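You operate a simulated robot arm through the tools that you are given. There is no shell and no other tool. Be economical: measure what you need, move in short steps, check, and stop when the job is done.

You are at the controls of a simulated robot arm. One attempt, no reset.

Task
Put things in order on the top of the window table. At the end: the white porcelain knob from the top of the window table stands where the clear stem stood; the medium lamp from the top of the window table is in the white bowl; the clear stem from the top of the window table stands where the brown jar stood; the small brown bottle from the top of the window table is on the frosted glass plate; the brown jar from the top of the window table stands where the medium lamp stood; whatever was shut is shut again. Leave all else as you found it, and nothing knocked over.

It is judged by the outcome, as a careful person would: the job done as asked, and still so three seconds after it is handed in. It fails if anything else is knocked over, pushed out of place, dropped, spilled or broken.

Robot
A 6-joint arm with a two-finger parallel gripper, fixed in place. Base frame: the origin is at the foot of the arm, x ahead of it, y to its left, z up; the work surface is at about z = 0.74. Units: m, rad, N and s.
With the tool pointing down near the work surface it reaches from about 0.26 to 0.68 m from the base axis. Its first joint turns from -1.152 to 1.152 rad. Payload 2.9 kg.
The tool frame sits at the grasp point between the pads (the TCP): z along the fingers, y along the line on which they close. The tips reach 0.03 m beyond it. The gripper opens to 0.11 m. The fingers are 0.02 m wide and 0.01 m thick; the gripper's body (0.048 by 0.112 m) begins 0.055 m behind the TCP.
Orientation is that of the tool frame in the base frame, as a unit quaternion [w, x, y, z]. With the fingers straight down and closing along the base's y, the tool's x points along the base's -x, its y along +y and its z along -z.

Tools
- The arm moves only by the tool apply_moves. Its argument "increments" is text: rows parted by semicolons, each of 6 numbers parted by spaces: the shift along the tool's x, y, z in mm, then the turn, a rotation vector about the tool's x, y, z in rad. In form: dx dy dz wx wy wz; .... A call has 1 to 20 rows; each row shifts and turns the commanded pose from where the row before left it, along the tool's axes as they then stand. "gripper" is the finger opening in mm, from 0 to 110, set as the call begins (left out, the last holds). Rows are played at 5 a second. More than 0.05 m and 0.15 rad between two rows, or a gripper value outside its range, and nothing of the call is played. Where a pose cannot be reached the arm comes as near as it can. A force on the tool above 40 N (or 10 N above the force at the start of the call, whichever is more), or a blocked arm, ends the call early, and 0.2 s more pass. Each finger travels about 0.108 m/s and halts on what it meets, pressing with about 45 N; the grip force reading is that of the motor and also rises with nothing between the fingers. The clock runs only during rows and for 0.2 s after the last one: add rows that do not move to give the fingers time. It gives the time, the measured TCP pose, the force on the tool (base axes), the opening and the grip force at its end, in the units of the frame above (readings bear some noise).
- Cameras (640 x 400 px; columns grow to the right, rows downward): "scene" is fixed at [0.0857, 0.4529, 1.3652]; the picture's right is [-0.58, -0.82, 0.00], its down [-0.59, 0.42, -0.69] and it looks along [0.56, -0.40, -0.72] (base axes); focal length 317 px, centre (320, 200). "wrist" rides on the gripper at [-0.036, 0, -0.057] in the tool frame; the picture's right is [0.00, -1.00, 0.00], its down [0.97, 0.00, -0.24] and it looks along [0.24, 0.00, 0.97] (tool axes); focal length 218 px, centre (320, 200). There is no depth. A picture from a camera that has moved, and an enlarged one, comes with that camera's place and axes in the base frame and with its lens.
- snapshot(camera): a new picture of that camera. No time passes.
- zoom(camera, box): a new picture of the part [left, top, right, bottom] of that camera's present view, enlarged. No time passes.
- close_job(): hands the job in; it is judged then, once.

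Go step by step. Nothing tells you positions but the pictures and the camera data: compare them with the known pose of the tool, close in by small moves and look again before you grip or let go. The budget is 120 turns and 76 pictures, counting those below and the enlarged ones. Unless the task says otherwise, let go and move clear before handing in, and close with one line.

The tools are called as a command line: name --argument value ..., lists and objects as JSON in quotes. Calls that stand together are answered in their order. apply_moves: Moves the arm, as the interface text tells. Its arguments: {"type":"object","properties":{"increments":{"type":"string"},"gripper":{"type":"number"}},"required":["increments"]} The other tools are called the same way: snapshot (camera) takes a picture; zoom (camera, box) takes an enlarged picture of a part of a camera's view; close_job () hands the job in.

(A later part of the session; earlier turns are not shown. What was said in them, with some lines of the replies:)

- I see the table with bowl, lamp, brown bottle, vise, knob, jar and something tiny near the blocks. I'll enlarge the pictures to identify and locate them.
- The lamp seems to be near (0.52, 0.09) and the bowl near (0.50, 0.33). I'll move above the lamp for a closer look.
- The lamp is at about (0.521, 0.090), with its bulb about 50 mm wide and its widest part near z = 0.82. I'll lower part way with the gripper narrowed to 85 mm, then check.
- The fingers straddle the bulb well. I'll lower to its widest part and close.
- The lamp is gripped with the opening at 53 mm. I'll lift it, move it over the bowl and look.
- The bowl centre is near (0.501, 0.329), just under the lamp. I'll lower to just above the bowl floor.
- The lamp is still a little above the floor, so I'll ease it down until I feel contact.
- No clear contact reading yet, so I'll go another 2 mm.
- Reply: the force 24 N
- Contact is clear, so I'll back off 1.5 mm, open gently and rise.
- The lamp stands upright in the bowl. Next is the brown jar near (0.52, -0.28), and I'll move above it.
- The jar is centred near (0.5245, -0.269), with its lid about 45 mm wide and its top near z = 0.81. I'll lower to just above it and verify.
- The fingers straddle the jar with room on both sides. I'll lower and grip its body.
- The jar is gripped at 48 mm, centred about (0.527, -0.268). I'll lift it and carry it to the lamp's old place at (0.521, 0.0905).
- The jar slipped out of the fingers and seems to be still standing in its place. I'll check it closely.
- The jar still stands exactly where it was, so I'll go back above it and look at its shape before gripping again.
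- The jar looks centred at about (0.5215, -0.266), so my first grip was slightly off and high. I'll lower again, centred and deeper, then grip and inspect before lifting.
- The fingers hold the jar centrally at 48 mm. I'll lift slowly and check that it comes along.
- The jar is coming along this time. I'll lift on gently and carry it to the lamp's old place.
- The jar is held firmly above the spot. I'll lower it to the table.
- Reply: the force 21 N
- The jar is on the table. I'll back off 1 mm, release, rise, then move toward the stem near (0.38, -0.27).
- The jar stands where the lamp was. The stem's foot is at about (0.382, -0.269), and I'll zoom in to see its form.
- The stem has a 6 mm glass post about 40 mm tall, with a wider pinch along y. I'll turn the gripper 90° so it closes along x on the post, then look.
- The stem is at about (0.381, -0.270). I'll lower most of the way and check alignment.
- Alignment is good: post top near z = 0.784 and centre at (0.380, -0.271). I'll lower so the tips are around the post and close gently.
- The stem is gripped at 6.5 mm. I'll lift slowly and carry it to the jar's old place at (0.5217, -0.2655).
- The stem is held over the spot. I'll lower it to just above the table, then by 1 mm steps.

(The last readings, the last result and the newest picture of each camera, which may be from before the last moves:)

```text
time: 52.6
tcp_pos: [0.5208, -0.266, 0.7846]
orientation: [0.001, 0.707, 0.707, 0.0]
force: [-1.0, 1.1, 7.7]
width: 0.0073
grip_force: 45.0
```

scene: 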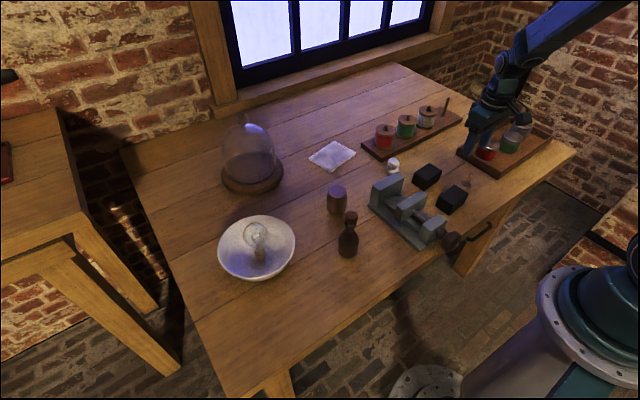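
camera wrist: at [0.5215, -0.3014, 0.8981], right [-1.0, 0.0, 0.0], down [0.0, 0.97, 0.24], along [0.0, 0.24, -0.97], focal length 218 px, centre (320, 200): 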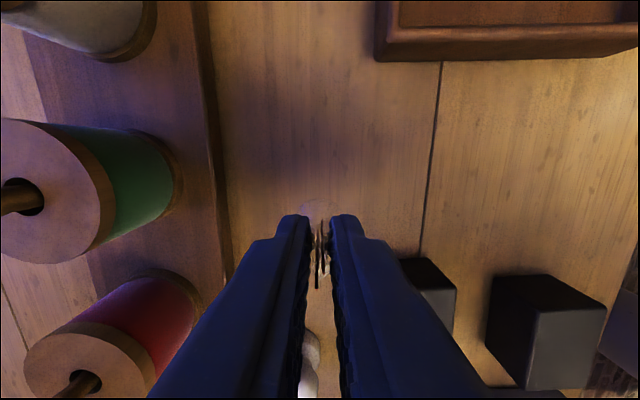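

The foot has touched the table. I'll release and rise.

apply_moves --increments "0 0 0 0 0 0; 0 0 0 0 0 0; 0 0 0 0 0 0" --gripper 40

apply_moves --increments "0 0 -10 0 0 0; 0 0 -30 0 0 0; 0 0 -30 0 0 0; 0 0 -30 0 0 0; 0 0 0 0 0 0"

snapshot --camera "wrist"

zoom --camera "scene" --box '[380, 115, 476, 175]'

```text
time: 53.4
tcp_pos: [0.5202, -0.2654, 0.7842]
orientation: [0.0, 0.707, 0.707, 0.0]
force: [0.3, 0.0, -0.4]
width: 0.0403
grip_force: 0.1
```

```text
time: 54.6
tcp_pos: [0.5196, -0.2651, 0.8826]
orientation: [0.0, 0.707, 0.707, 0.0]
force: [-0.5, 0.6, -0.2]
width: 0.0399
grip_force: 0.0
```

```text
36 pictures are left
camera wrist: at [0.5203, -0.3003, 0.9395], right [-1.0, 0.0, 0.0], down [0.0, 0.97, 0.24], along [0.0, 0.24, -0.97], focal length 218 px, centre (320, 200)
```

wrist: 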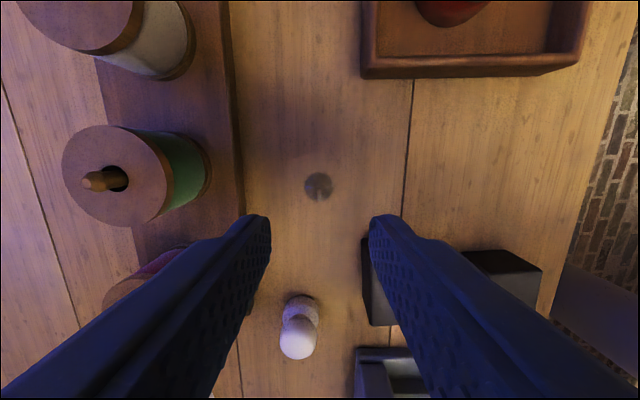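

```text
6.67 times, centred on (428, 145) of scene
camera zoom: at [0.0857, 0.4529, 1.3652], right [-0.58, -0.82, 0.0], down [-0.59, 0.42, -0.69], along [0.56, -0.4, -0.72], focal length 2113 px, centre (-400, 567)
```

zoom: 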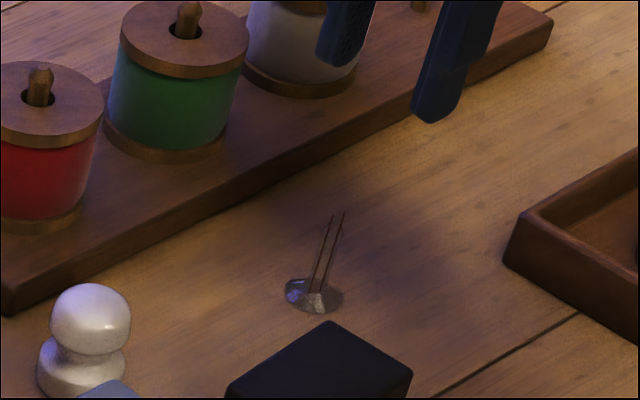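

The stem stands at (0.521, -0.265). Next is the knob near (0.54, -0.137), and I'll move over it with the same orientation.

apply_moves --increments "40 6 0 0 0 0; 45 7 0 0 0 0; 43 7 0 0 0 0; 0 0 0 0 0 0; 0 0 0 0 0 0" --gripper 50

snapshot --camera "wrist"

```text
time: 55.8
tcp_pos: [0.5391, -0.138, 0.8842]
orientation: [0.0, 0.707, 0.707, 0.0]
force: [-1.0, 0.6, 1.2]
width: 0.0504
grip_force: 0.0
```

```text
34 pictures are left
camera wrist: at [0.5402, -0.1724, 0.9406], right [-1.0, 0.0, 0.0], down [0.0, 0.97, 0.24], along [0.0, 0.24, -0.97], focal length 218 px, centre (320, 200)
```

wrist: 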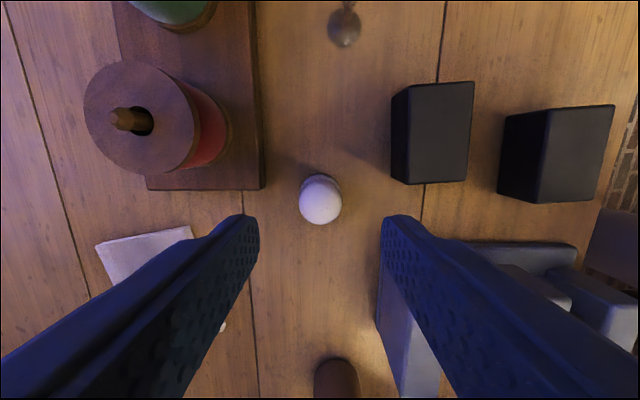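

The knob's ball is centred at about (0.540, -0.1325) and is about 33 mm wide. I'll lower to hold the ball at its widest part and check before closing.

apply_moves --increments "5 1 0 0 0 0; 0 0 40 0 0 0; 0 0 30 0 0 0; 0 0 25 0 0 0; 0 0 0 0 0 0" --gripper 50

snapshot --camera "wrist"

zoom --camera "scene" --box '[345, 125, 441, 185]'

```text
time: 57.0
tcp_pos: [0.5423, -0.134, 0.7882]
orientation: [0.0, 0.707, 0.707, 0.0]
force: [0.4, -0.4, 0.4]
width: 0.0502
grip_force: 0.1
```

```text
33 pictures are left
camera wrist: at [0.5426, -0.1693, 0.8448], right [-1.0, 0.0, 0.0], down [0.0, 0.97, 0.24], along [0.0, 0.24, -0.97], focal length 218 px, centre (320, 200)
```

wrist: 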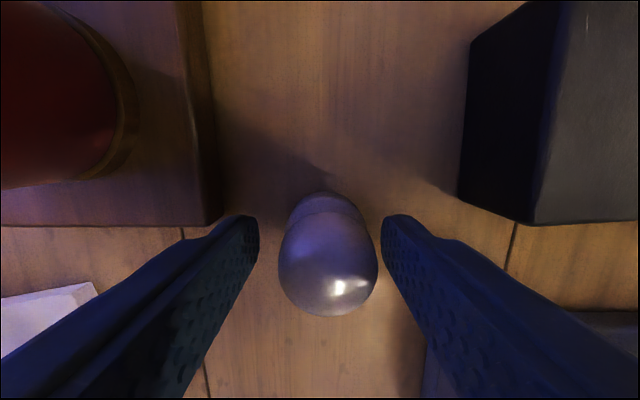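

```text
6.67 times, centred on (393, 155) of scene
camera zoom: at [0.0858, 0.4529, 1.3652], right [-0.58, -0.82, 0.0], down [-0.59, 0.42, -0.69], along [0.56, -0.4, -0.72], focal length 2113 px, centre (-167, 500)
```

zoom: 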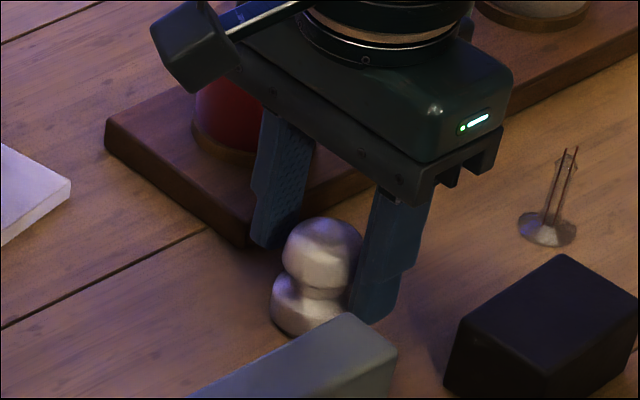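

The ball is between the fingers, about 2 mm off centre in x. I'll correct that and close.

apply_moves --increments "0 -2 0 0 0 0; 0 0 0 0 0 0"

apply_moves --increments "0 0 0 0 0 0; 0 0 0 0 0 0; 0 0 0 0 0 0; 0 0 0 0 0 0" --gripper 18

apply_moves --increments "0 0 -3 0 0 0; 0 0 -3 0 0 0; 0 0 -4 0 0 0; 0 0 -8 0 0 0; 0 0 0 0 0 0"

zoom --camera "scene" --box '[345, 125, 441, 185]'

```text
time: 57.6
tcp_pos: [0.5404, -0.1335, 0.7896]
orientation: [0.0, 0.707, 0.707, 0.0]
force: [0.3, -0.1, 0.7]
width: 0.05
grip_force: 0.0
```

```text
time: 58.6
tcp_pos: [0.5404, -0.1339, 0.7897]
orientation: [0.0, 0.707, 0.707, 0.0]
force: [-0.4, 0.4, 1.1]
width: 0.0335
grip_force: 45.2
```

```text
time: 59.8
tcp_pos: [0.5393, -0.1332, 0.8077]
orientation: [0.0, 0.707, 0.708, -0.001]
force: [0.5, 0.1, -1.8]
width: 0.0333
grip_force: 45.1
```

```text
6.67 times, centred on (393, 155) of scene
camera zoom: at [0.0858, 0.4529, 1.3652], right [-0.58, -0.82, 0.0], down [-0.59, 0.42, -0.69], along [0.56, -0.4, -0.72], focal length 2113 px, centre (-167, 500)
```

zoom: 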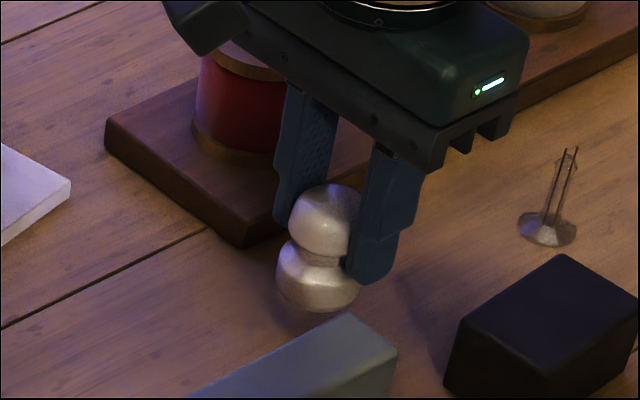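

The knob is held firmly. I'll lift and carry it to the stem's old place at (0.3805, -0.271).

apply_moves --increments "0 0 -15 0 0 0; 0 0 -30 0 0 0; 0 0 -30 0 0 0; -20 -23 0 0 0 0; -27.5 -32 0 0 0 0; -30 -35 0 0 0 0; -30 -35 0 0 0 0; -20 -23 0 0 0 0; -10 -12 0 0 0 0; 0 0 0 0 0 0; 0 0 0 0 0 0"

snapshot --camera "wrist"

```text
time: 62.2
tcp_pos: [0.3801, -0.2698, 0.8811]
orientation: [0.0, 0.707, 0.707, 0.0]
force: [-0.6, -0.6, -0.7]
width: 0.0331
grip_force: 45.0
```

```text
30 pictures are left
camera wrist: at [0.38, -0.3055, 0.9382], right [-1.0, 0.0, 0.0], down [0.0, 0.97, 0.24], along [0.0, 0.24, -0.97], focal length 218 px, centre (320, 200)
```

wrist: 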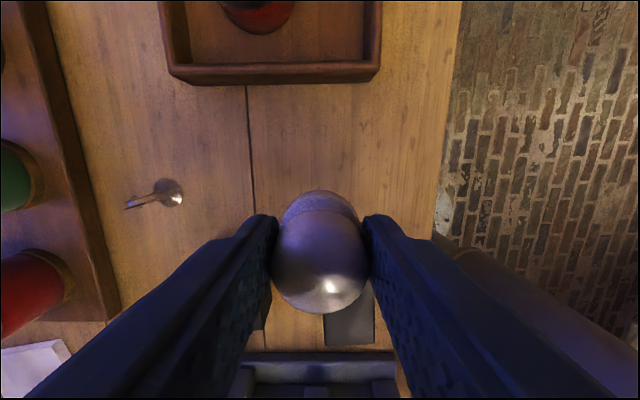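

I'm over the spot, so I'll lower to just above the table and then by small steps.

apply_moves --increments "-1 0 30 0 0 0; 0 0 30 0 0 0; 0 0 22 0 0 0; 0 0 5 0 0 0; 0 0 2 0 0 0; 0 0 0 0 0 0"

apply_moves --increments "0 0 1 0 0 0; 0 0 1 0 0 0; 0 0 0 0 0 0"

apply_moves --increments "0 0 1 0 0 0; 0 0 0 0 0 0"

```text
time: 63.6
tcp_pos: [0.3805, -0.2708, 0.7951]
orientation: [0.0, 0.707, 0.707, 0.0]
force: [-0.4, -0.1, 0.0]
width: 0.0333
grip_force: 45.2
```

```text
time: 64.4
tcp_pos: [0.3803, -0.2716, 0.7901]
orientation: [-0.001, 0.707, 0.707, -0.001]
force: [0.0, -0.7, -0.4]
width: 0.0333
grip_force: 44.9
```

```text
time: 65.0
tcp_pos: [0.38, -0.271, 0.7906]
orientation: [0.0, 0.707, 0.707, 0.0]
force: [-0.8, -0.4, -1.1]
width: 0.0333
grip_force: 45.0
```

apply_moves --increments "0 0 1 0 0 0; 0 0 0 0 0 0"

apply_moves --increments "0 0 1 0 0 0; 0 0 0 0 0 0"

```text
time: 65.6
tcp_pos: [0.3799, -0.2705, 0.7898]
orientation: [0.0, 0.707, 0.707, -0.001]
force: [-1.1, 0.4, 2.3]
width: 0.0335
grip_force: 44.8
```

```text
time: 66.2
tcp_pos: [0.3796, -0.2705, 0.7902]
orientation: [0.001, 0.707, 0.707, 0.0]
force: [-4.0, 3.9, 16.1]
width: 0.0333
grip_force: 45.4
```

The knob is down. I'll release, rise and check.

apply_moves --increments "0 0 -1 0 0 0; 0 0 0 0 0 0"

apply_moves --increments "0 0 0 0 0 0; 0 0 0 0 0 0; 0 0 0 0 0 0; 0 0 -10 0 0 0; 0 0 -30 0 0 0; 0 0 -40 0 0 0; 0 0 -40 0 0 0; 0 0 -30 0 0 0; 0 0 0 0 0 0" --gripper 55

snapshot --camera "scene"

```text
time: 66.8
tcp_pos: [0.3811, -0.2715, 0.7901]
orientation: [0.0, 0.707, 0.707, 0.0]
force: [-0.6, 2.5, 6.7]
width: 0.0334
grip_force: 44.7
```

```text
time: 68.8
tcp_pos: [0.3809, -0.27, 0.9378]
orientation: [0.0, 0.707, 0.707, -0.001]
force: [0.4, 0.7, -0.1]
width: 0.0551
grip_force: 0.1
```

```text
29 pictures are left
```

scene: 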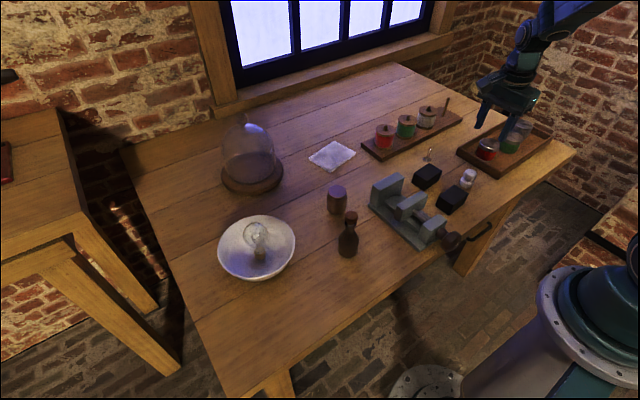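

Knob, stem, jar and lamp are done. For the bottle (tall, and the plate near the reach limit) I'll tilt the hand outward with the camera on the inner side, so I'll first move above the bottle and turn another 90°.

apply_moves --increments "0 0 -20 0 0 0; 40 0 -5 0 0 0; 45 0 -5 0 0 0; 45 0 -5 0 0 0; 45 0 -5 0 0 0; 45 0 -5 0 0 0; 45 0 0 0 0 0; 45 0 0 0 0 0; 45 0 0 0 0 0; 45 0 0 0 0 0; 25 0 0 0 0 0; 0 0 0 0 0 0" --gripper 80

apply_moves --increments "0 0 0 0 0 0.1428; 0 0 0 0 0 0.1428; 0 0 0 0 0 0.1428; 0 0 0 0 0 0.1428; 0 0 0 0 0 0.1428; 0 0 0 0 0 0.1428; 0 0 0 0 0 0.1428; 0 0 0 0 0 0.1428; 0 0 0 0 0 0.1428; 0 0 0 0 0 0.1428; 0 0 0 0 0 0.1428; 0 0 0 0 0 0"

snapshot --camera "wrist"

zoom --camera "scene" --box '[300, 170, 396, 270]'

```text
time: 71.4
tcp_pos: [0.3802, 0.1535, 0.9861]
orientation: [0.0, 0.708, 0.707, 0.0]
force: [0.2, -0.5, 0.5]
width: 0.0799
grip_force: 0.1
```

```text
time: 74.0
tcp_pos: [0.4111, -0.0456, 0.9942]
orientation: [0.004, 1.0, 0.011, -0.001]
force: [0.0, 0.3, -0.4]
width: 0.0799
grip_force: 0.1
out of reach, approached as far as the arm can: row 8, 9, 10, 11
```

```text
28 pictures are left
camera wrist: at [0.3756, -0.0445, 1.0499], right [-0.02, 1.0, -0.01], down [0.97, 0.02, 0.24], along [0.24, 0.0, -0.97], focal length 218 px, centre (320, 200)
```

wrist: 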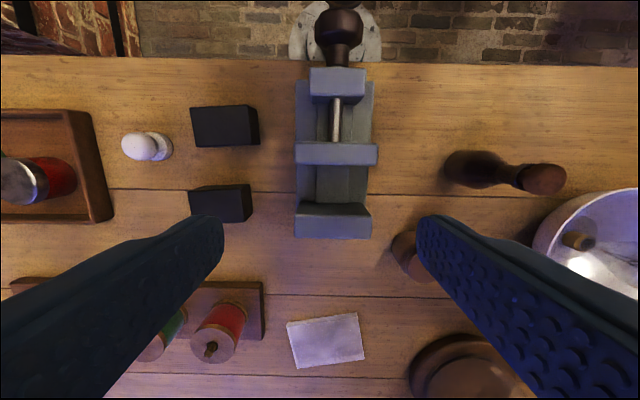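

```text
4.00 times, centred on (348, 220) of scene
camera zoom: at [0.0858, 0.4529, 1.3652], right [-0.58, -0.82, 0.0], down [-0.59, 0.42, -0.69], along [0.56, -0.4, -0.72], focal length 1268 px, centre (208, 120)
```

zoom: 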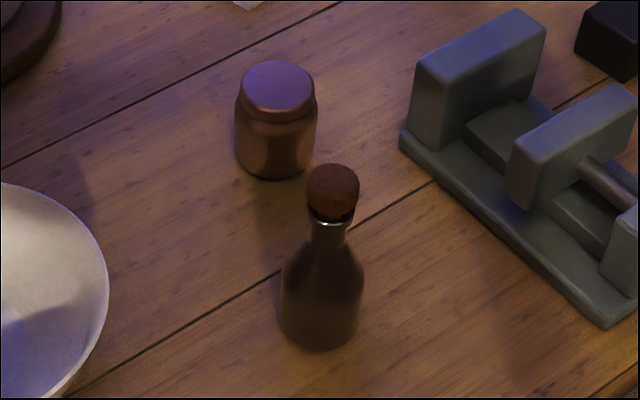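

The last joint limits the full half turn here, so I'll turn back about 0.5 rad, still leaving the camera on the inner side. Then I'll see where the arm stands.

apply_moves --increments "0 0 0 0 0 -0.1; 0 0 0 0 0 -0.1; 0 0 0 0 0 -0.1; 0 0 0 0 0 -0.1; 0 0 0 0 0 -0.1; 0 0 0 0 0 0; 0 0 0 0 0 0"

```text
time: 75.6
tcp_pos: [0.4126, -0.0443, 0.9934]
orientation: [0.0, 0.969, 0.248, 0.0]
force: [-1.0, 0.1, -0.2]
width: 0.08
grip_force: 0.0
```

The commanded pose follows the real one, now at (0.413, -0.044) with the tool's x toward azimuth 0.5. I'll tilt 45° outward here, then move horizontally above the bottle.

apply_moves --increments "0 0 0 0 0.1309 0; 0 0 0 0 0.1309 0; 0 0 0 0 0.1309 0; 0 0 0 0 0.1309 0; 0 0 0 0 0.1309 0; 0 0 0 0 0.1309 0; 0 0 0 0 0 0; 0 0 0 0 0 0"

apply_moves --increments "11.7 -36.3 11.7 0 0 0; 11.7 -36.3 11.7 0 0 0; 11.7 -36.3 11.7 0 0 0; 11.7 -36.3 11.7 0 0 0; 11.7 -36.3 11.7 0 0 0; 0 0 0 0 0 0; 0 0 0 0 0 0"

snapshot --camera "wrist"

snapshot --camera "scene"

```text
time: 77.4
tcp_pos: [0.4129, -0.0448, 0.9941]
orientation: [-0.094, 0.895, 0.229, 0.372]
force: [0.3, -0.1, 0.9]
width: 0.0798
grip_force: 0.0
```

```text
time: 79.0
tcp_pos: [0.3968, 0.1558, 0.9946]
orientation: [-0.095, 0.895, 0.228, 0.37]
force: [0.5, 0.0, 0.3]
width: 0.0799
grip_force: 0.1
```

```text
26 pictures are left
camera wrist: at [0.3392, 0.125, 1.0084], right [-0.48, 0.88, 0.0], down [0.45, 0.25, 0.86], along [0.75, 0.41, -0.52], focal length 218 px, centre (320, 200)
```

wrist: 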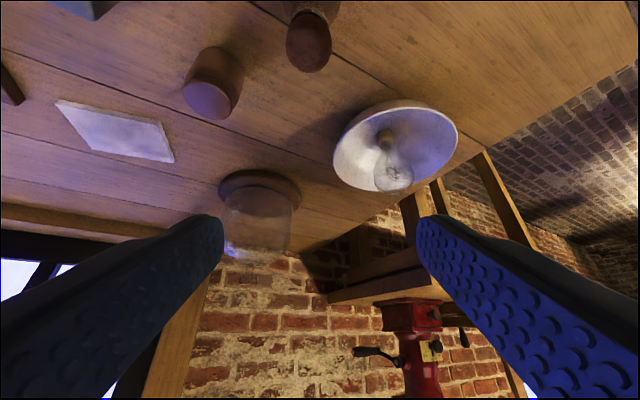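

```text
25 pictures are left
```

scene: 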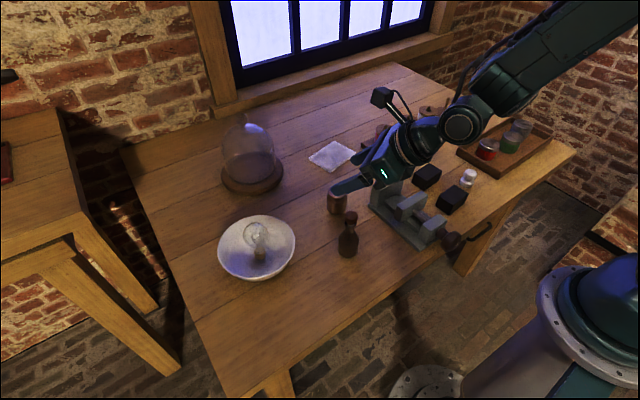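

I now see a box on the tool's +x side, which would foul the bottle's neck, while the -x side is clear. So the original yaw, tilted outward, is the right one. I'll undo the tilt and turn back.

apply_moves --increments "-11.7 36.3 -11.7 0 0 0; -11.7 36.3 -11.7 0 0 0; -11.7 36.3 -11.7 0 0 0; 0 0 0 0 -0.1309 0; 0 0 0 0 -0.1309 0; 0 0 0 0 -0.1309 0; 0 0 0 0 -0.1309 0; 0 0 0 0 -0.1309 0; 0 0 0 0 -0.1309 0; 0 0 0 0 0 0"

apply_moves --increments "0 0 0 0 0 -0.139; 0 0 0 0 0 -0.139; 0 0 0 0 0 -0.139; 0 0 0 0 0 -0.139; 0 0 0 0 0 -0.139; 0 0 0 0 0 -0.139; 0 0 0 0 0 -0.139; 0 0 0 0 0 -0.139; 0 0 0 0 0 -0.139; 0 0 0 0 0 -0.139; 0 0 0 0 0 -0.139; 0 0 0 0 0 -0.139; 0 0 0 0 0 -0.139; 0 0 0 0 0 -0.139; 0 0 0 0 0 -0.139; 0 0 0 0 0 -0.139; 0 0 0 0 0 -0.139; 0 0 0 0 0 -0.139; 0 0 0 0 0 -0.139; 0 0 0 0 0 0"

```text
time: 81.2
tcp_pos: [0.4056, 0.0346, 0.9942]
orientation: [0.001, 0.969, 0.247, -0.001]
force: [0.0, -0.5, -0.2]
width: 0.08
grip_force: 0.0
```

```text
time: 85.4
tcp_pos: [0.4076, 0.0352, 0.9934]
orientation: [0.001, 0.0, 1.0, -0.001]
force: [0.1, 0.0, 0.1]
width: 0.0799
grip_force: 0.0
```

I'm back at the default yaw. I'll move above the bottle for a precise look before tilting.

apply_moves --increments "9 40 0 0 0 0; 9 40 0 0 0 0; 9 40 0 0 0 0; 0 0 0 0 0 0; 0 0 0 0 0 0"

snapshot --camera "wrist"

```text
time: 86.6
tcp_pos: [0.3802, 0.1555, 0.9946]
orientation: [-0.001, 0.001, 1.0, 0.0]
force: [0.4, 0.4, 0.6]
width: 0.0802
grip_force: 0.0
```

```text
24 pictures are left
camera wrist: at [0.4158, 0.1565, 1.0506], right [0.0, -1.0, 0.0], down [-0.97, 0.0, 0.24], along [-0.24, 0.0, -0.97], focal length 218 px, centre (320, 200)
```

wrist: 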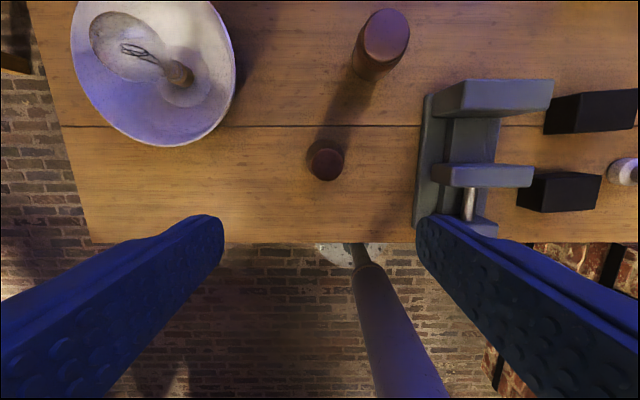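

The bottle stands at about (0.400, 0.150). I'll centre over it and tilt 42° outward.

apply_moves --increments "-20 -5.5 0 0 0 0; 0 0 0 0 -0.1222 0; 0 0 0 0 -0.1222 0; 0 0 0 0 -0.1222 0; 0 0 0 0 -0.1222 0; 0 0 0 0 -0.1222 0; 0 0 0 0 -0.1222 0; 0 0 0 0 0 0; 0 0 0 0 0 0"

snapshot --camera "wrist"

snapshot --camera "scene"

```text
time: 88.6
tcp_pos: [0.3992, 0.1507, 0.9945]
orientation: [0.359, 0.002, 0.933, -0.001]
force: [0.8, 0.2, -1.0]
width: 0.0798
grip_force: 0.0
```

```text
23 pictures are left
camera wrist: at [0.388, 0.1503, 1.0594], right [0.0, -1.0, 0.0], down [-0.88, 0.0, -0.47], along [0.47, 0.0, -0.88], focal length 218 px, centre (320, 200)
```

wrist: 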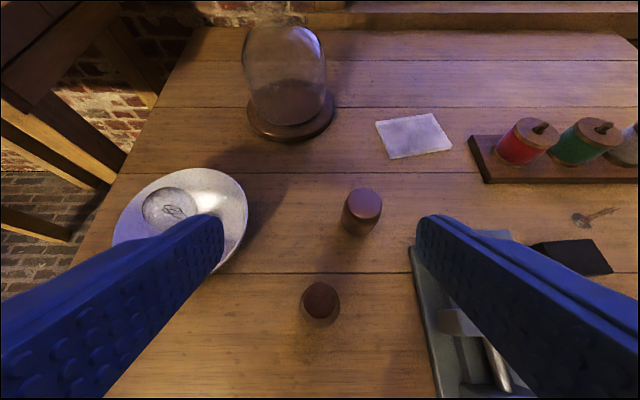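

```text
22 pictures are left
```

scene: 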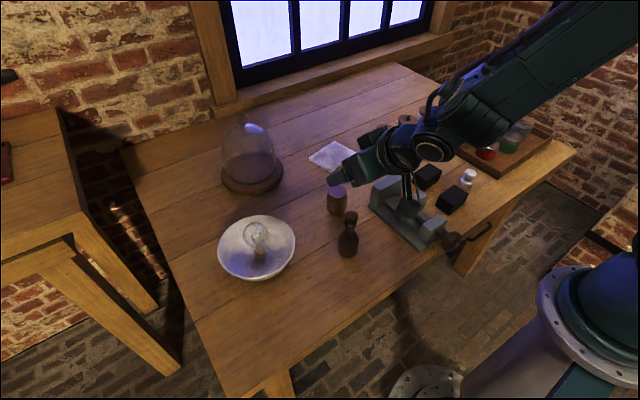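

The tilt was reached and the cork lies right under the TCP. I'll descend vertically, first 150 mm, then check.

apply_moves --increments "26.8 -0.5 29.7 0 0 0; 26.8 0 29.7 0 0 0; 26.8 0 29.7 0 0 0; 20.1 0 22.3 0 0 0; 0 0 0 0 0 0; 0 0 0 0 0 0" --gripper 76

snapshot --camera "wrist"

zoom --camera "scene" --box '[300, 170, 428, 270]'

```text
time: 90.0
tcp_pos: [0.3996, 0.1496, 0.8422]
orientation: [0.358, 0.001, 0.934, 0.0]
force: [-0.6, -1.1, 0.5]
width: 0.0761
grip_force: 0.0
```

```text
21 pictures are left
camera wrist: at [0.3882, 0.1502, 0.9081], right [0.0, -1.0, 0.0], down [-0.88, 0.0, -0.47], along [0.47, 0.0, -0.88], focal length 218 px, centre (320, 200)
```

wrist: 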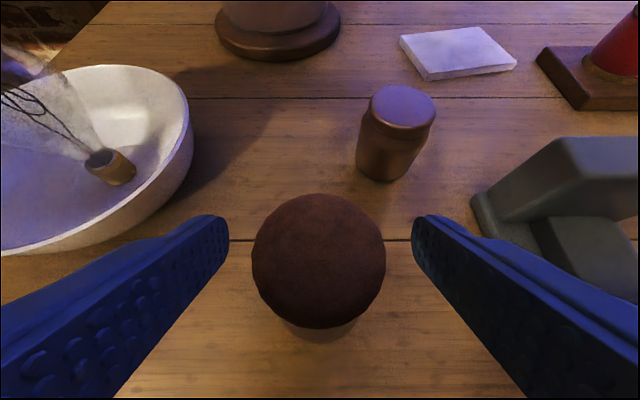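

```text
4.00 times, centred on (364, 220) of scene
camera zoom: at [0.0858, 0.4529, 1.3652], right [-0.58, -0.82, 0.0], down [-0.59, 0.42, -0.69], along [0.56, -0.4, -0.72], focal length 1268 px, centre (144, 120)
```

zoom: 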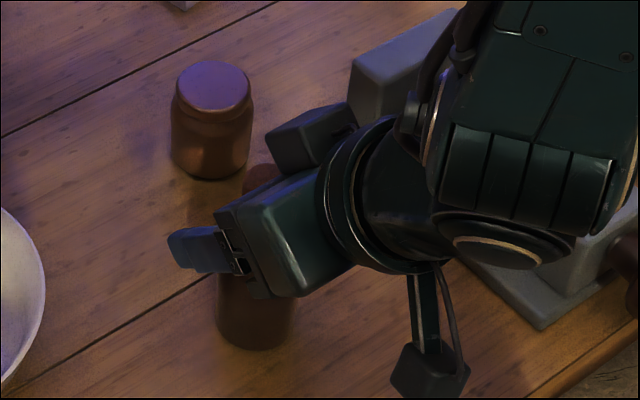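

The camera housing would meet the cork if I went lower, but I can hold the bottle by its stopper at z ≈ 0.860 with this tilt. I'll rise 19 mm, close on the stopper, lift a little and check that the whole bottle comes along.

apply_moves --increments "-6.4 0.3 -7 0 0 0; -6.3 0 -7 0 0 0; 0 0 0 0 0 0" --gripper 60

snapshot --camera "wrist"

```text
time: 90.8
tcp_pos: [0.3998, 0.1485, 0.8624]
orientation: [0.358, 0.001, 0.934, 0.0]
force: [-0.7, 0.4, 0.2]
width: 0.06
grip_force: 0.0
```

```text
19 pictures are left
camera wrist: at [0.3885, 0.1496, 0.9277], right [0.0, -1.0, 0.0], down [-0.88, 0.0, -0.47], along [0.47, 0.0, -0.88], focal length 218 px, centre (320, 200)
```

wrist: 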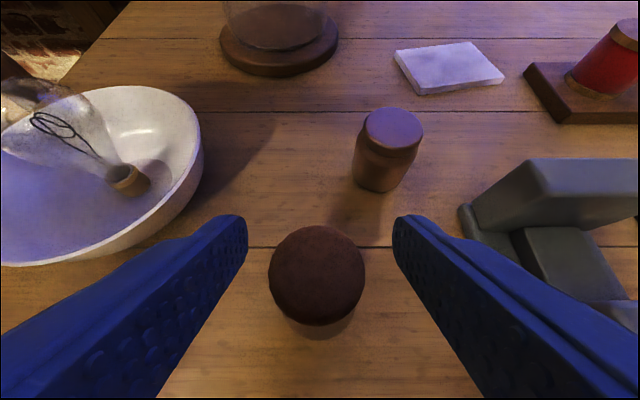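

The stopper is centred between the fingers. I'll close on it and test-lift.

apply_moves --increments "0 0 0 0 0 0; 0 0 0 0 0 0; 0 0 0 0 0 0; 0 0 0 0 0 0" --gripper 14

apply_moves --increments "-1.3 0 -1.5 0 0 0; -1.3 0 -1.5 0 0 0; -2 0 -2.2 0 0 0; -3.3 0 -3.7 0 0 0; 0 0 0 0 0 0"

zoom --camera "scene" --box '[300, 170, 428, 270]'

```text
time: 91.8
tcp_pos: [0.3995, 0.1497, 0.8624]
orientation: [0.358, 0.001, 0.934, 0.0]
force: [-0.1, 0.5, -0.2]
width: 0.0271
grip_force: 44.8
```

```text
time: 93.0
tcp_pos: [0.4006, 0.1489, 0.8753]
orientation: [0.358, 0.001, 0.934, 0.0]
force: [0.1, 0.2, -1.8]
width: 0.0266
grip_force: 44.8
```

```text
4.00 times, centred on (364, 220) of scene
camera zoom: at [0.0858, 0.4529, 1.3652], right [-0.58, -0.82, 0.0], down [-0.59, 0.42, -0.69], along [0.56, -0.4, -0.72], focal length 1268 px, centre (144, 120)
```

zoom: 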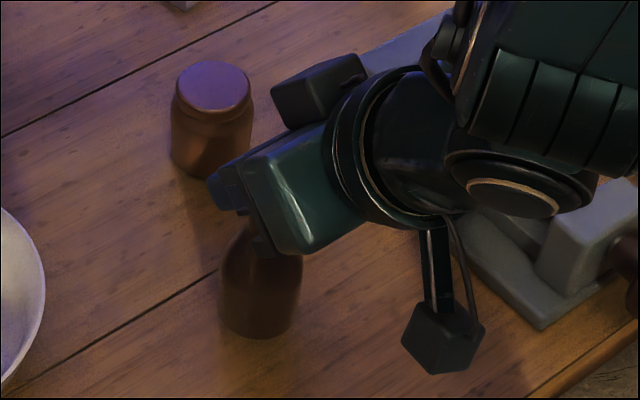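

The whole bottle lifts. I'll raise it well above the jar and carry it toward the plate centre at about (0.70, -0.031).

apply_moves --increments "-13 0 -15 0 0 0; -22 0 -24.4 0 0 0; -26 0 -29 0 0 0; -17 0 -19 0 0 0; 0 0 0 0 0 0; -11 -9 10 0 0 0; -20 -16.5 18 0 0 0; -22.3 -18 20.1 0 0 0; -22.3 -18 20.1 0 0 0; -22.3 -18 20.1 0 0 0; -22.3 -18 20.1 0 0 0; -22.3 -18 20.1 0 0 0; -22.3 -18 20.1 0 0 0; -22.3 -18 20.1 0 0 0; -18 -14.5 16 0 0 0; -12 -9 11 0 0 0; -5 -4 4.5 0 0 0; 0 0 0 0 0 0; 0 0 0 0 0 0"

snapshot --camera "wrist"

snapshot --camera "scene"

```text
time: 97.0
tcp_pos: [0.6975, -0.0304, 0.9917]
orientation: [0.358, 0.0, 0.934, 0.0]
force: [-0.6, 1.0, -1.6]
width: 0.0267
grip_force: 44.8
```

```text
17 pictures are left
camera wrist: at [0.6865, -0.0296, 1.0564], right [0.0, -1.0, 0.0], down [-0.88, 0.0, -0.47], along [0.47, 0.0, -0.88], focal length 218 px, centre (320, 200)
```

wrist: 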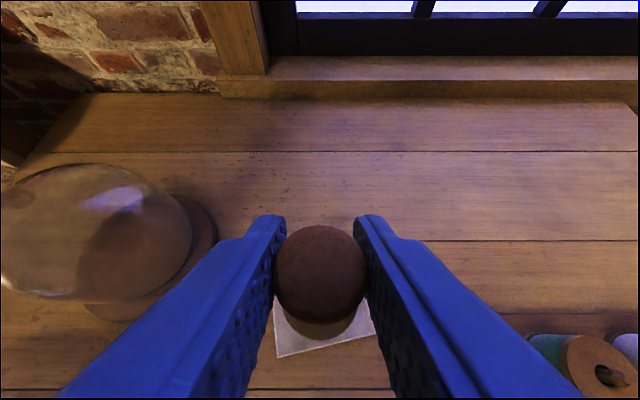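

```text
16 pictures are left
```

scene: 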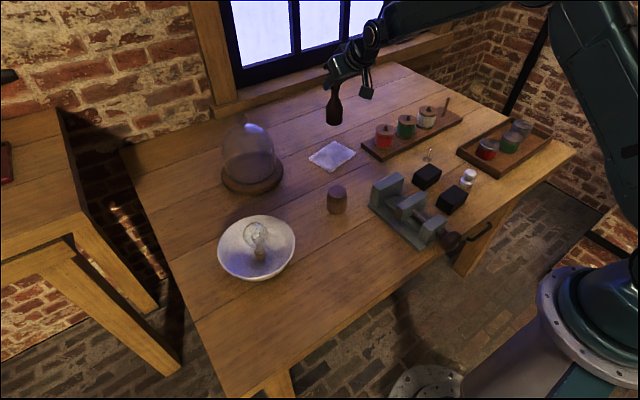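

The bottle hangs upright over the plate. I'll lower to about 1 cm above it and check.

apply_moves --increments "-3 0.5 2.7 0 0 0; 20 0 22.3 0 0 0; 25.4 0 28.2 0 0 0; 20 0 22.3 0 0 0; 7 0 7.5 0 0 0; 0 0 0 0 0 0"

zoom --camera "scene" --box '[280, 80, 400, 180]'

snapshot --camera "wrist"

```text
time: 98.4
tcp_pos: [0.7016, -0.0287, 0.8822]
orientation: [0.359, 0.001, 0.934, 0.0]
force: [0.0, 0.9, -2.4]
width: 0.0268
grip_force: 45.2
```

```text
4.00 times, centred on (340, 130) of scene
camera zoom: at [0.0858, 0.4529, 1.3652], right [-0.58, -0.82, 0.0], down [-0.59, 0.42, -0.69], along [0.56, -0.4, -0.72], focal length 1268 px, centre (240, 480)
```

zoom: 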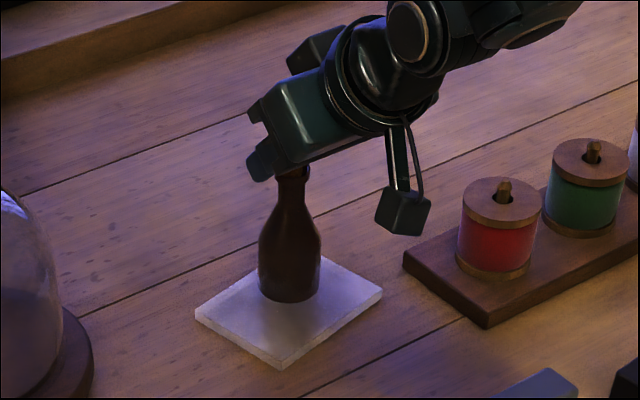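

```text
14 pictures are left
camera wrist: at [0.6899, -0.029, 0.9486], right [0.0, -1.0, 0.0], down [-0.88, 0.0, -0.47], along [0.47, 0.0, -0.88], focal length 218 px, centre (320, 200)
```

wrist: 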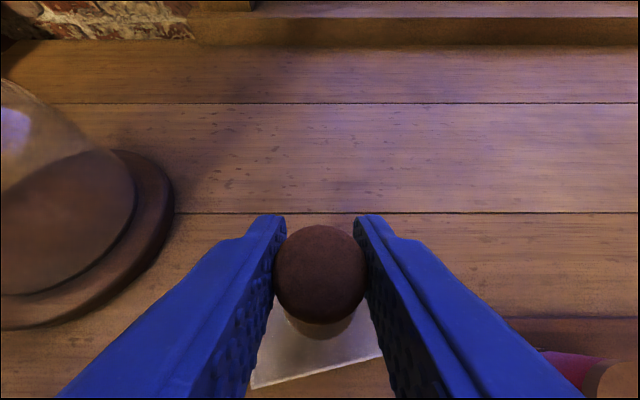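

The bottle is centred over the plate and close to it. I'll lower gently until it touches.

apply_moves --increments "2.7 0 3 0 0 0; 2 0 2.2 0 0 0; 0 0 0 0 0 0"

apply_moves --increments "1 0 1.1 0 0 0; 0 0 0 0 0 0"

apply_moves --increments "1 0 1.1 0 0 0; 0 0 0 0 0 0"

apply_moves --increments "0.7 0 0.75 0 0 0; 0 0 0 0 0 0"

```text
time: 99.2
tcp_pos: [0.7025, -0.0295, 0.8768]
orientation: [0.358, 0.0, 0.934, 0.0]
force: [0.6, -0.1, -0.8]
width: 0.0269
grip_force: 45.0
```

```text
time: 99.8
tcp_pos: [0.7016, -0.0294, 0.876]
orientation: [0.359, 0.001, 0.933, 0.0]
force: [-0.3, 0.5, -0.7]
width: 0.0268
grip_force: 44.3
```

```text
time: 100.4
tcp_pos: [0.7024, -0.0296, 0.8731]
orientation: [0.358, 0.0, 0.934, -0.001]
force: [-0.6, 0.1, -0.9]
width: 0.0269
grip_force: 45.4
```

```text
time: 101.0
tcp_pos: [0.7024, -0.0305, 0.8733]
orientation: [0.359, 0.001, 0.933, 0.0]
force: [-0.9, -0.2, 3.0]
width: 0.0267
grip_force: 45.1
```

apply_moves --increments "0.7 0 0.75 0 0 0; 0 0 0 0 0 0"

zoom --camera "scene" --box '[290, 90, 386, 180]'

```text
time: 101.6
tcp_pos: [0.7024, -0.0291, 0.8738]
orientation: [0.361, 0.001, 0.933, 0.0]
force: [-2.4, -1.3, 8.0]
width: 0.0268
grip_force: 45.0
```

```text
4.44 times, centred on (338, 135) of scene
camera zoom: at [0.0855, 0.4529, 1.3652], right [-0.58, -0.82, 0.0], down [-0.59, 0.42, -0.69], along [0.56, -0.4, -0.72], focal length 1408 px, centre (240, 489)
```

zoom: 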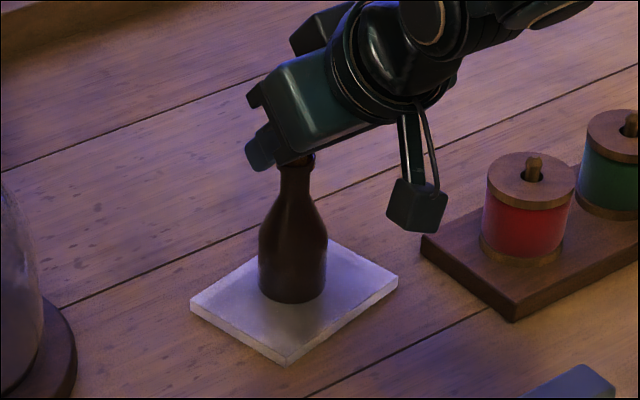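

The bottle stands on the plate. I'll open and retreat straight up.

apply_moves --increments "-0.4 0 -0.4 0 0 0; 0 0 0 0 0 0"

apply_moves --increments "0 0 0 0 0 0; 0 0 0 0 0 0; 0 0 0 0 0 0" --gripper 55

apply_moves --increments "-6.7 0 -7.4 0 0 0; -13 0 -15 0 0 0; -20 0 -22 0 0 0; -26 0 -29 0 0 0; -20 0 -22 0 0 0; 0 0 0 0 0 0; 22.3 0 -20 0 0 0; 22.3 0 -20 0 0 0; 22.3 0 -20 0 0 0; 22.3 0 -20 0 0 0; 22.3 0 -20 0 0 0; 0 0 0 0 0 0"

snapshot --camera "scene"

```text
time: 102.2
tcp_pos: [0.702, -0.0291, 0.8722]
orientation: [0.36, 0.001, 0.933, 0.0]
force: [1.3, 0.3, 4.5]
width: 0.0268
grip_force: 44.7
```

```text
time: 103.0
tcp_pos: [0.7027, -0.0296, 0.8722]
orientation: [0.358, 0.001, 0.934, 0.0]
force: [0.2, -0.7, 0.4]
width: 0.0551
grip_force: 0.0
```

```text
time: 105.6
tcp_pos: [0.5491, -0.0299, 0.9991]
orientation: [0.358, 0.001, 0.934, 0.0]
force: [-0.1, 0.2, -1.1]
width: 0.0551
grip_force: 0.0
```

```text
12 pictures are left
```

scene: 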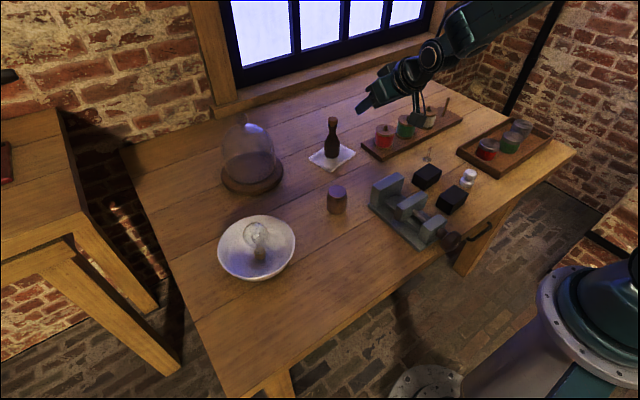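

Everything appears in place. One last enlarged look to confirm each item stands well.

zoom --camera "scene" --box '[210, 110, 370, 290]'

zoom --camera "scene" --box '[360, 90, 560, 215]'

```text
2.22 times, centred on (290, 200) of scene
camera zoom: at [0.0857, 0.4529, 1.3652], right [-0.58, -0.82, 0.0], down [-0.59, 0.42, -0.69], along [0.56, -0.4, -0.72], focal length 704 px, centre (387, 200)
```

zoom: 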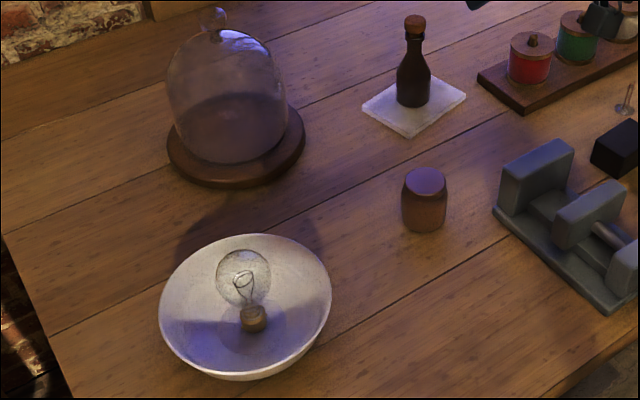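

```text
3.20 times, centred on (460, 152) of scene
camera zoom: at [0.0857, 0.4529, 1.3652], right [-0.58, -0.82, 0.0], down [-0.59, 0.42, -0.69], along [0.56, -0.4, -0.72], focal length 1014 px, centre (-128, 352)
```

zoom: 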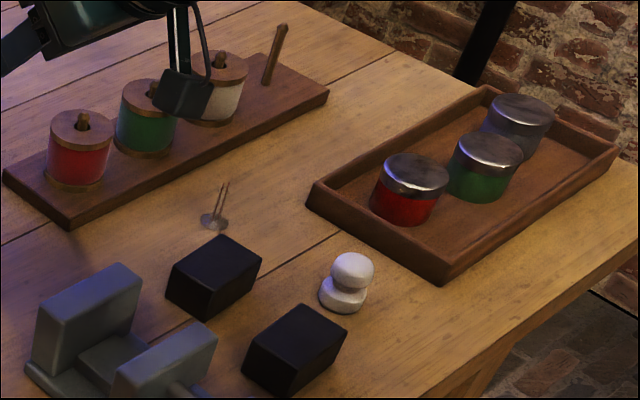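

All five items stand where they should, everything else is untouched, and the gripper is clear, so I'm handing in.

close_job

```text
The job is handed in.
```

The job is handed in: all five items are where you asked, upright, with nothing else knocked over or moved. The stem is about 5 mm off the jar's exact spot by my estimate. The brown jar slipped from my first grip but stayed upright, and I moved it on the second try. I opened nothing, so there was nothing to shut.
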